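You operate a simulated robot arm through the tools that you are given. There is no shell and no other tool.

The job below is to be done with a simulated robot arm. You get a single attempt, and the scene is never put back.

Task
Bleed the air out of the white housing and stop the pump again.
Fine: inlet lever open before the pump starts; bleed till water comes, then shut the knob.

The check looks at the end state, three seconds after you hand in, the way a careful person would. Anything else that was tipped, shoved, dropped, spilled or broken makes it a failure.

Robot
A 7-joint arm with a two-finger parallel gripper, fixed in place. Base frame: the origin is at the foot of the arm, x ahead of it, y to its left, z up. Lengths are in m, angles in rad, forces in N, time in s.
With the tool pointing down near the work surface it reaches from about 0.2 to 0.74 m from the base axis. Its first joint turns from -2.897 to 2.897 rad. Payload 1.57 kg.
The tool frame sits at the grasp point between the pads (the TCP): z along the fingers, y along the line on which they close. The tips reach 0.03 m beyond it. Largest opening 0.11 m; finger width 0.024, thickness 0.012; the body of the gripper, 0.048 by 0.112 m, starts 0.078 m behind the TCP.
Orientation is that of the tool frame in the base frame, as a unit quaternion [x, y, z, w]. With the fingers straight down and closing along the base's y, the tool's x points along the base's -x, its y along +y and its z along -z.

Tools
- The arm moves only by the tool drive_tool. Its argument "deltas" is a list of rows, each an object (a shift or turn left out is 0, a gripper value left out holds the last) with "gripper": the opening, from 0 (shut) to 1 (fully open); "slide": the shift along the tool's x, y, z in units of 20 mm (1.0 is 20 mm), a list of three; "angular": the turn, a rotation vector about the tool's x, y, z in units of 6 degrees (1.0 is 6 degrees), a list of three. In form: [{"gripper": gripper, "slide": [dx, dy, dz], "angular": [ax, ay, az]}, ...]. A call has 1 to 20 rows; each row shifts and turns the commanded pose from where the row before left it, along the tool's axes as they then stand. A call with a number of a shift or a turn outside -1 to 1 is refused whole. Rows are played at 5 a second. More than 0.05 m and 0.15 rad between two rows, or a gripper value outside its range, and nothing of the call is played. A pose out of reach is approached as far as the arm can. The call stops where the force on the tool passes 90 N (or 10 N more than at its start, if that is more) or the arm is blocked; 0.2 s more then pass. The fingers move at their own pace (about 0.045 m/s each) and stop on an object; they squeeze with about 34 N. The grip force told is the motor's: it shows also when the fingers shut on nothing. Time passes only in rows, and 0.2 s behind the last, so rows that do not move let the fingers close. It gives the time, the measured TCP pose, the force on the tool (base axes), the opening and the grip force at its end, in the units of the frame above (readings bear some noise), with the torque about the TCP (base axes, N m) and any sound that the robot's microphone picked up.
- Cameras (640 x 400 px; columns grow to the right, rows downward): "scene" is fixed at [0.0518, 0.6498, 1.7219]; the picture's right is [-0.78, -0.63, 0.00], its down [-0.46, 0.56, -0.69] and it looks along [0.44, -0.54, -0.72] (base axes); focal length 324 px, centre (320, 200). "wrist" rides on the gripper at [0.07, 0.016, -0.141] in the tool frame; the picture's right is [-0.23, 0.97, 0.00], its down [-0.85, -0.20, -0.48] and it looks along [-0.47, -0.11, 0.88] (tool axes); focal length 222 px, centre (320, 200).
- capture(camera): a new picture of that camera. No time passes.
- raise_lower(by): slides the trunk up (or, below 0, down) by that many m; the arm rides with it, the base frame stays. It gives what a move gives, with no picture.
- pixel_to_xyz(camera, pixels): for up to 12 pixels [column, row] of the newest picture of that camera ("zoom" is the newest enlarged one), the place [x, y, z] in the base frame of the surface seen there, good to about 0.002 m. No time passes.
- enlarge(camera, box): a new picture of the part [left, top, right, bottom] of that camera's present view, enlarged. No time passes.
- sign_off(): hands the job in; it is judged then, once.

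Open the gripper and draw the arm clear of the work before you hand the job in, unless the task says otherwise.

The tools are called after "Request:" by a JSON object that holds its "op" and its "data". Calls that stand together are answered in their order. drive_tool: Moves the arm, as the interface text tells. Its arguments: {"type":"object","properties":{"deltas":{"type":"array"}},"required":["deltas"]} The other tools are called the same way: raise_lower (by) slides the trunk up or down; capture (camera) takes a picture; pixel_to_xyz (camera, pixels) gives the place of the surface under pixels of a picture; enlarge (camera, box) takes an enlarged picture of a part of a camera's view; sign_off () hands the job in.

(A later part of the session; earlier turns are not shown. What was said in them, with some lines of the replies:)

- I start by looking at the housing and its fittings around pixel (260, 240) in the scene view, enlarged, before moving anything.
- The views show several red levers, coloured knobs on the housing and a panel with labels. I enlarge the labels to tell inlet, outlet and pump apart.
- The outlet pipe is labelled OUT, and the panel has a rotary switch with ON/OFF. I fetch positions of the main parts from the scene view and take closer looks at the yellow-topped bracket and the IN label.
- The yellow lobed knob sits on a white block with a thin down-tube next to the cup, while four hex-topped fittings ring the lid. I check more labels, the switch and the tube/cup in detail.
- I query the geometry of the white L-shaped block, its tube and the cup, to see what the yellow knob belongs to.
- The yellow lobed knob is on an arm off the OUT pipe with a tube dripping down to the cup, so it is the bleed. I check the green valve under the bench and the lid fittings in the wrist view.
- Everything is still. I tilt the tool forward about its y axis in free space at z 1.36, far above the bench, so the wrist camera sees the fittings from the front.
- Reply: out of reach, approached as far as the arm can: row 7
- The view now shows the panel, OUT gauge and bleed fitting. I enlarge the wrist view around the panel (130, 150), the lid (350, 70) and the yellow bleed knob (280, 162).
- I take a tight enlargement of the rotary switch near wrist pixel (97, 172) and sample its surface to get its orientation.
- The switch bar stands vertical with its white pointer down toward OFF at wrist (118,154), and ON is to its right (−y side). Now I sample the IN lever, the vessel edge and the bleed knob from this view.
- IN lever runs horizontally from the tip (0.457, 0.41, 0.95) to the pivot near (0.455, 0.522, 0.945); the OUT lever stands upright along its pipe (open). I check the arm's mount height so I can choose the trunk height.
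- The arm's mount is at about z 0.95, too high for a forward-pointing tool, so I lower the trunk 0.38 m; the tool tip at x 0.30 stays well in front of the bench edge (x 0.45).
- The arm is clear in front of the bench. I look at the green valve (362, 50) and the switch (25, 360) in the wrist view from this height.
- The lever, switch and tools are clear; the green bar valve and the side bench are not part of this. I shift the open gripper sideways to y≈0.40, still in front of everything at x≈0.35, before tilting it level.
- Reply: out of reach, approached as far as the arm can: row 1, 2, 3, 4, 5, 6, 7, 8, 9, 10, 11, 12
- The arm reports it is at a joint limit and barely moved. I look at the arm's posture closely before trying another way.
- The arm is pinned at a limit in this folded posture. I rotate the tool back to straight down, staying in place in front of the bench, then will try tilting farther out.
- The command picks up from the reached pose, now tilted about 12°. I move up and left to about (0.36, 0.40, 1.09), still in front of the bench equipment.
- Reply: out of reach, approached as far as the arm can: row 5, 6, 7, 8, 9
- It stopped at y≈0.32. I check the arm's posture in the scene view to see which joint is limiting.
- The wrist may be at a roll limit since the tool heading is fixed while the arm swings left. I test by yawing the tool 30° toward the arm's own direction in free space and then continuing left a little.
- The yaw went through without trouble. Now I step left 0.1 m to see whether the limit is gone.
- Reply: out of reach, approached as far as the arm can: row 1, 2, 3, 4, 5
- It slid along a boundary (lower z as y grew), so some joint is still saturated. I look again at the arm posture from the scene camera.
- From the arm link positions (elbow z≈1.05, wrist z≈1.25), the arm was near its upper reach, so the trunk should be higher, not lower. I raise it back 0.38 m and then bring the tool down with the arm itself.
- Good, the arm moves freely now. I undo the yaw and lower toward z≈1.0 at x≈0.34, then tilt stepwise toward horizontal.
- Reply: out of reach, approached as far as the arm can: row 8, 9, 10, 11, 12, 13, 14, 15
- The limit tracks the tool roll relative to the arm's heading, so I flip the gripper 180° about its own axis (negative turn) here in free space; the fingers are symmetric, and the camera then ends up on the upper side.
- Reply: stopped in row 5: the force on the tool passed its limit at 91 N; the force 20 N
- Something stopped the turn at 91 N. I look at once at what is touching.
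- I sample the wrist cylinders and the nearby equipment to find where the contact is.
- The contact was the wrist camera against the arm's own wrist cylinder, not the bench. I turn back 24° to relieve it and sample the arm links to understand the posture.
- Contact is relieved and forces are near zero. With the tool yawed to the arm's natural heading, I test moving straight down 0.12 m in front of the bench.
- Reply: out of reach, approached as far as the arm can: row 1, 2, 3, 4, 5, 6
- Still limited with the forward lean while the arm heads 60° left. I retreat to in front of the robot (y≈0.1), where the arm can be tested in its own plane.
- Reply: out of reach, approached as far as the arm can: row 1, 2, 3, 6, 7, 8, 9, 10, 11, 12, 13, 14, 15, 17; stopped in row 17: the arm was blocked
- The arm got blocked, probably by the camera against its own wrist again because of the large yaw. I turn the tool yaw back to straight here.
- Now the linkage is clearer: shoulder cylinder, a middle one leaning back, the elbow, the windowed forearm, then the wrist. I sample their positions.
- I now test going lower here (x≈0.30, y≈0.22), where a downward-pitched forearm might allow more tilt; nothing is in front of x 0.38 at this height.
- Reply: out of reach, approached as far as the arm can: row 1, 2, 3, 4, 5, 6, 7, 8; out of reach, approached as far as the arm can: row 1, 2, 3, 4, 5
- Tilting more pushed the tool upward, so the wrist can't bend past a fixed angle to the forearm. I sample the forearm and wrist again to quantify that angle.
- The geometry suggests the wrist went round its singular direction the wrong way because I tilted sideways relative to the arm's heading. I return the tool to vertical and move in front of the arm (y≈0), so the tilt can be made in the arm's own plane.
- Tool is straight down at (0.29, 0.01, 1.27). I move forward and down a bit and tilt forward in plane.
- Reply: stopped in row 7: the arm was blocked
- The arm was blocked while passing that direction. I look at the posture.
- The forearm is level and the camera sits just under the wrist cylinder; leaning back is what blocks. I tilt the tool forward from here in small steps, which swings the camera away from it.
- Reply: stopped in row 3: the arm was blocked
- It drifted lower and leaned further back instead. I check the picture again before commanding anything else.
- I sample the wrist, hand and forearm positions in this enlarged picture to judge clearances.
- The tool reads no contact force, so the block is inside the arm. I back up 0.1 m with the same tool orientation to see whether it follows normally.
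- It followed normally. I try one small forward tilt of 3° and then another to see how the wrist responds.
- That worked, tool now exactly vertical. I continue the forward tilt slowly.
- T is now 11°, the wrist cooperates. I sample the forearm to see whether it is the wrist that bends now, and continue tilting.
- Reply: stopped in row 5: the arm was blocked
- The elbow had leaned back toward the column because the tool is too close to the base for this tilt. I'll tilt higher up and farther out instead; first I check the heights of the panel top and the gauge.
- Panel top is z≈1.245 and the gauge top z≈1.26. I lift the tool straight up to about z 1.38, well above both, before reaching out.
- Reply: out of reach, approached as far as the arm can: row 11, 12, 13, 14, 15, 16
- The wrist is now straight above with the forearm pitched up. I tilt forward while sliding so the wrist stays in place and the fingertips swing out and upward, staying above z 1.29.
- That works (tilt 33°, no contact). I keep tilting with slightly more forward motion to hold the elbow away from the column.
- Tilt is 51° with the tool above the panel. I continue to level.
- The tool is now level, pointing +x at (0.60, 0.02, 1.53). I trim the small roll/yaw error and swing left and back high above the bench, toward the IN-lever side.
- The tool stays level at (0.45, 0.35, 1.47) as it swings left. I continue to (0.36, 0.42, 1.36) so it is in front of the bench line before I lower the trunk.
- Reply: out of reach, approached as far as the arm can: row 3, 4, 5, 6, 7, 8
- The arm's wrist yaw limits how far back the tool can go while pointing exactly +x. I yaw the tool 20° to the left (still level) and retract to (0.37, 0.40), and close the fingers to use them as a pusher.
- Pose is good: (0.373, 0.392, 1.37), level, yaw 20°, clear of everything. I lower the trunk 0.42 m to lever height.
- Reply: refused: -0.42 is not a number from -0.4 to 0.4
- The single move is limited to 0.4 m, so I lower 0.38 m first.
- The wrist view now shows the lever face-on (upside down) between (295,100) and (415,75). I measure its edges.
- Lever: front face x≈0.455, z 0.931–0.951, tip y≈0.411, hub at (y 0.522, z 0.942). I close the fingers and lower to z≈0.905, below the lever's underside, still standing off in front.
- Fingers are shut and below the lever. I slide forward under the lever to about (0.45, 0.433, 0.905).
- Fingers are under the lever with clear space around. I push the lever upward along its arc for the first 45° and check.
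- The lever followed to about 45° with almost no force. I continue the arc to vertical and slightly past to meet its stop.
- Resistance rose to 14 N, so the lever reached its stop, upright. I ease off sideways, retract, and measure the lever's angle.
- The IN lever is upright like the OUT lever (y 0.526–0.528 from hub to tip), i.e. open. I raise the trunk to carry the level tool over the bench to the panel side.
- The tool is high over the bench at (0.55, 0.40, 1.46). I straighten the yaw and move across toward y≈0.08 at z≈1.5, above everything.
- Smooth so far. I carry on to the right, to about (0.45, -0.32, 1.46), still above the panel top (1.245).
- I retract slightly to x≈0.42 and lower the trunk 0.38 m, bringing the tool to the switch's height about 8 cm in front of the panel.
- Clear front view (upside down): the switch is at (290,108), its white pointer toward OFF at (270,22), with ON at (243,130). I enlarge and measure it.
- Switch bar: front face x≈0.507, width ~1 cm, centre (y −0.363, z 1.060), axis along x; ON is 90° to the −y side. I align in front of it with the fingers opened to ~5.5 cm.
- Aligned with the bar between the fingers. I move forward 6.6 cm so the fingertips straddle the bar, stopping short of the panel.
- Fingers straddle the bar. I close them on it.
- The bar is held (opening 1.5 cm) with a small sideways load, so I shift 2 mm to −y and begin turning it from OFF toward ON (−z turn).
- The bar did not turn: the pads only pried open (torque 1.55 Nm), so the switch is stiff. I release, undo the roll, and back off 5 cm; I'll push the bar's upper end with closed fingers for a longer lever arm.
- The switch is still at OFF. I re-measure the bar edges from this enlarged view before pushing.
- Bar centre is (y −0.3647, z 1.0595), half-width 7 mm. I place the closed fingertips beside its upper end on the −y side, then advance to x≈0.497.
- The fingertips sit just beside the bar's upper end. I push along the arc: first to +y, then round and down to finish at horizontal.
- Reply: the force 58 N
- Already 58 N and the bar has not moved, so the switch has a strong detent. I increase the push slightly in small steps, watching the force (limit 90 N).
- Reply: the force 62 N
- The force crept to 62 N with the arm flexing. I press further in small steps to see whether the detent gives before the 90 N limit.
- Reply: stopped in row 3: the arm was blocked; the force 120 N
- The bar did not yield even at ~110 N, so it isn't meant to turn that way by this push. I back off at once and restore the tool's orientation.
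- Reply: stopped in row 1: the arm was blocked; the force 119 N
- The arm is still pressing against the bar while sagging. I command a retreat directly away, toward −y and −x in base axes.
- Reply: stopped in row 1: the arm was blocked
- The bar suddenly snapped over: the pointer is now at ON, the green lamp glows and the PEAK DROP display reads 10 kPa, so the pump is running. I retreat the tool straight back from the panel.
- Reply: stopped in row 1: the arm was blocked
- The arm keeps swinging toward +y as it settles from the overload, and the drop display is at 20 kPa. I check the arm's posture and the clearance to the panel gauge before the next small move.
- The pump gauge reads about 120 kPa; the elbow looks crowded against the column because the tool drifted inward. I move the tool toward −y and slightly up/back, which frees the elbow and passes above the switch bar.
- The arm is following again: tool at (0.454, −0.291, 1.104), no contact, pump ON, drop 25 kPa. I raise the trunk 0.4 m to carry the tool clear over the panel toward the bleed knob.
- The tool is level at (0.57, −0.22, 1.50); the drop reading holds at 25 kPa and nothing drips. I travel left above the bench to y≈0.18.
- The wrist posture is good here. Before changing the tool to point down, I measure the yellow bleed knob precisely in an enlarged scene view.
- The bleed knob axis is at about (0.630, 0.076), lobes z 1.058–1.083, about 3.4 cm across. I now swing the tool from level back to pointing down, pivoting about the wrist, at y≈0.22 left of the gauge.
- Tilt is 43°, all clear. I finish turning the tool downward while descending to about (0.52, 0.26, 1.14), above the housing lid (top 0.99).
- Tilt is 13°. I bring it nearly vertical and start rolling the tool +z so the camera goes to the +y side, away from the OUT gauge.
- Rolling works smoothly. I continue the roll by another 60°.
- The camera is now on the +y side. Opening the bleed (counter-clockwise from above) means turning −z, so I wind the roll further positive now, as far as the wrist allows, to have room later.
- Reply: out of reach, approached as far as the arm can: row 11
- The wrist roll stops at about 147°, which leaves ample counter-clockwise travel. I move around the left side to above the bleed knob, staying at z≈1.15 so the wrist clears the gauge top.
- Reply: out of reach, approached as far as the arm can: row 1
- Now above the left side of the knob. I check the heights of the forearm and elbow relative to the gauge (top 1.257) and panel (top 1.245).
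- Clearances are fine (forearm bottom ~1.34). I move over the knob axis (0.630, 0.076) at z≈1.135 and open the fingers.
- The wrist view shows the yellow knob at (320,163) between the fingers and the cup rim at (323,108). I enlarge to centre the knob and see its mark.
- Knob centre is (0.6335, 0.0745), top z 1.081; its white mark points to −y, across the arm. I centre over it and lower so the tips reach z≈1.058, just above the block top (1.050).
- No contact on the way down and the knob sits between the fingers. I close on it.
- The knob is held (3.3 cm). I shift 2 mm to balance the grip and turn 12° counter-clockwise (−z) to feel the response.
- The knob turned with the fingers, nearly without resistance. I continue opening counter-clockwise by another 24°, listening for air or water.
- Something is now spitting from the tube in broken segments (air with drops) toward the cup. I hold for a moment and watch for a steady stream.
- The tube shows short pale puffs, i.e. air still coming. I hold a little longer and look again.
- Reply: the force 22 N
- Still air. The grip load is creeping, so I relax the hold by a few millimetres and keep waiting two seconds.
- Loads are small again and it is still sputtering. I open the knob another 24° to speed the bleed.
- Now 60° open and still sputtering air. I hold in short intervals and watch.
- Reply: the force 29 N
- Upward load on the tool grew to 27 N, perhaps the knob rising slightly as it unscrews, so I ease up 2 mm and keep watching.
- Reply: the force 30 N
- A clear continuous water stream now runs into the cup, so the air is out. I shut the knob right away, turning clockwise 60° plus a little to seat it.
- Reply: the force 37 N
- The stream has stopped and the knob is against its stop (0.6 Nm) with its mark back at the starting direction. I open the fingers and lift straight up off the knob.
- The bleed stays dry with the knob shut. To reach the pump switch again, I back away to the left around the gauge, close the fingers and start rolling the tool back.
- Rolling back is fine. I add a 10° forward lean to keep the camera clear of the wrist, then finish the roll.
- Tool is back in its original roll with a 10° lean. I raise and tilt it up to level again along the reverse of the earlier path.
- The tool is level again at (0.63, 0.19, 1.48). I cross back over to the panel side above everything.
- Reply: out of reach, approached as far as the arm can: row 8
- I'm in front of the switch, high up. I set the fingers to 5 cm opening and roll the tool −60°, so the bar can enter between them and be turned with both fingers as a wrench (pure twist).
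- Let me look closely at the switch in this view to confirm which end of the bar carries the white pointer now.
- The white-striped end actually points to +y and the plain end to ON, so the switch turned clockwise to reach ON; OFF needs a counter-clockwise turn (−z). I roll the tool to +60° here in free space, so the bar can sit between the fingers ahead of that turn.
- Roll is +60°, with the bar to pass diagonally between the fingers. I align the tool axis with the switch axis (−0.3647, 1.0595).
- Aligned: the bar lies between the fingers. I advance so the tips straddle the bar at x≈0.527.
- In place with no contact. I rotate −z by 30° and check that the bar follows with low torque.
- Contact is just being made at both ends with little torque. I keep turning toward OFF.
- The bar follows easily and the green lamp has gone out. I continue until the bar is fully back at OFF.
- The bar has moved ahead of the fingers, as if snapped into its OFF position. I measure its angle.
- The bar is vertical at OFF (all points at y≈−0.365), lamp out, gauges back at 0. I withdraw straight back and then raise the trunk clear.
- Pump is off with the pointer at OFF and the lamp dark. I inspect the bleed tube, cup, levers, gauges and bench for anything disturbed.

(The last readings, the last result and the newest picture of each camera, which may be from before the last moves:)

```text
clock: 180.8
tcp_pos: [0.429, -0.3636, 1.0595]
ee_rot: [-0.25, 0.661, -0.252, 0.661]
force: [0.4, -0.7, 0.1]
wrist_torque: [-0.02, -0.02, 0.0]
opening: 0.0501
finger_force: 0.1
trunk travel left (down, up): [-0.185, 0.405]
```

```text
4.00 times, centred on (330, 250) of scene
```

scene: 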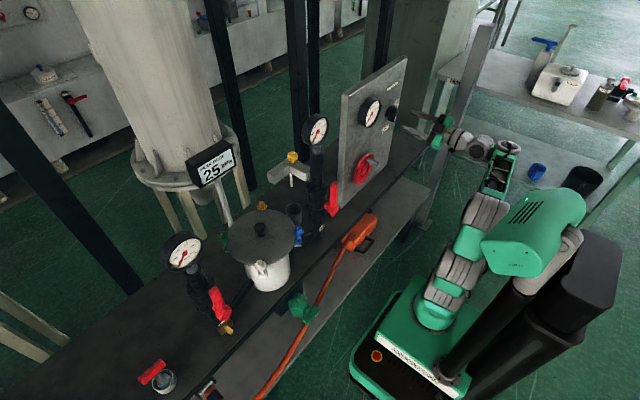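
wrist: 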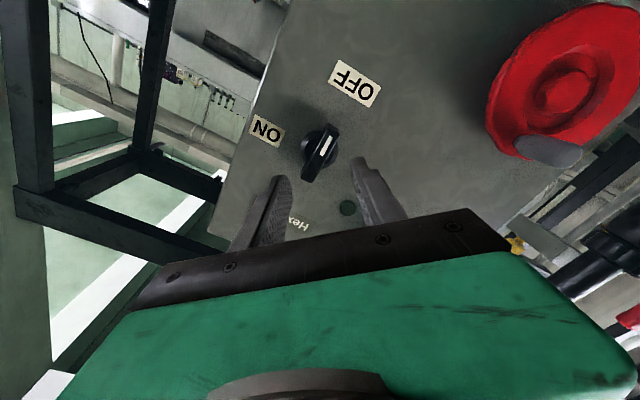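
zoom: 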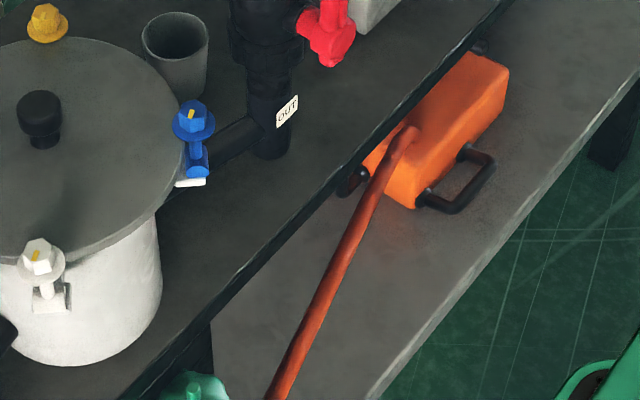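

Everything is in order: knob shut and dry tube, cup upright, both levers upright, lid fittings and handwheel unchanged. I raise the trunk so the arm is clear, then open the gripper.

Request:
{"op": "raise_lower", "data": {"by": 0.38}}

Request:
{"op": "drive_tool", "data": {"deltas": [{"gripper": 1}, {}, {}, {}]}}

Request:
{"op": "capture", "data": {"camera": "scene"}}

Request:
{"op": "enlarge", "data": {"camera": "scene", "box": [160, 80, 420, 340]}}

```text
clock: 184.5
tcp_pos: [0.4299, -0.3636, 1.4405]
ee_rot: [-0.25, 0.66, -0.252, 0.661]
force: [-0.3, 0.0, 0.2]
wrist_torque: [-0.01, 0.0, 0.02]
opening: 0.0501
finger_force: 0.1
trunk travel left (down, up): [-0.565, 0.025]
```

```text
clock: 185.5
tcp_pos: [0.4288, -0.3643, 1.44]
ee_rot: [-0.25, 0.66, -0.253, 0.661]
force: [-0.1, -0.4, 0.9]
wrist_torque: [-0.02, 0.0, -0.01]
opening: 0.1102
finger_force: 0.1
trunk travel left (down, up): [-0.565, 0.025]
```

```text
taken
```

scene: 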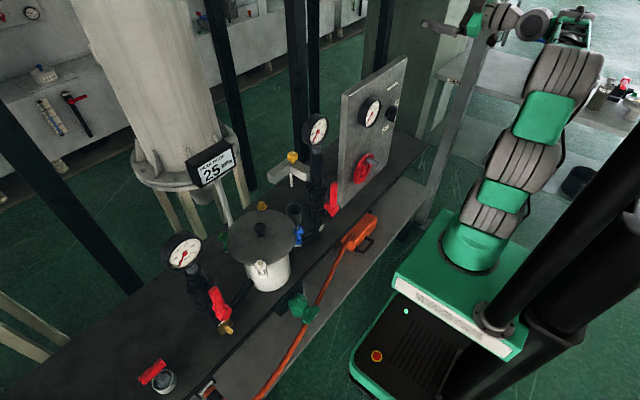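

```text
1.54 times, centred on (290, 210) of scene
```

zoom: 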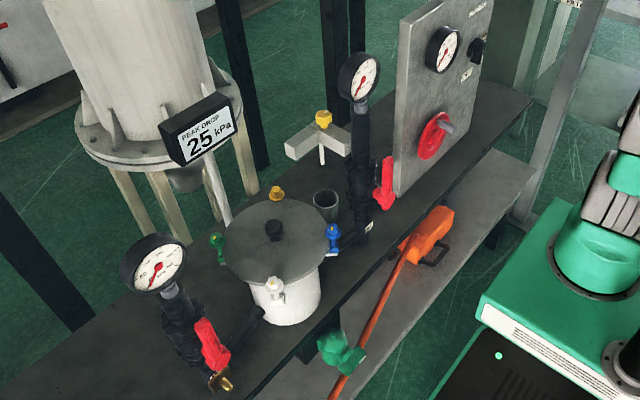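

The gripper is open and the arm is clear of the bench. The pump is off, the bleed knob is shut after a steady water stream, the inlet lever is open, and nothing is spilled or displaced, so I hand the job in.

Request:
{"op": "sign_off", "data": {}}

```text
The job is handed in.
```

The air is bled out of the white housing and the pump is stopped again. I've handed the job in, but the result of the check hasn't come back.

- **Inlet:** I opened the IN lever fully before the pump started and left it open. The OUT lever was already open and I didn't touch it.
- **Bleed:** With the pump running, I opened the yellow knob about 60°. It spat air until a steady stream ran into the cup, then I shut the knob against its stop. The tube is dry and I saw no spill.
- **Pump:** The switch is back at OFF, the green lamp is out and the gauges read 0. The PEAK DROP display still shows 25 kPa from the run.
- **Rough switch-on:** I first pushed the switch the wrong way, against its stop, with up to about 110 N. The arm then slipped past it, and that turned it to ON. It turned back to OFF easily afterwards, and the panel and its gauge look undamaged, but check the switch if it feels off.

The gripper is open and the arm is clear of the bench. In the final pictures, nothing else looks moved.
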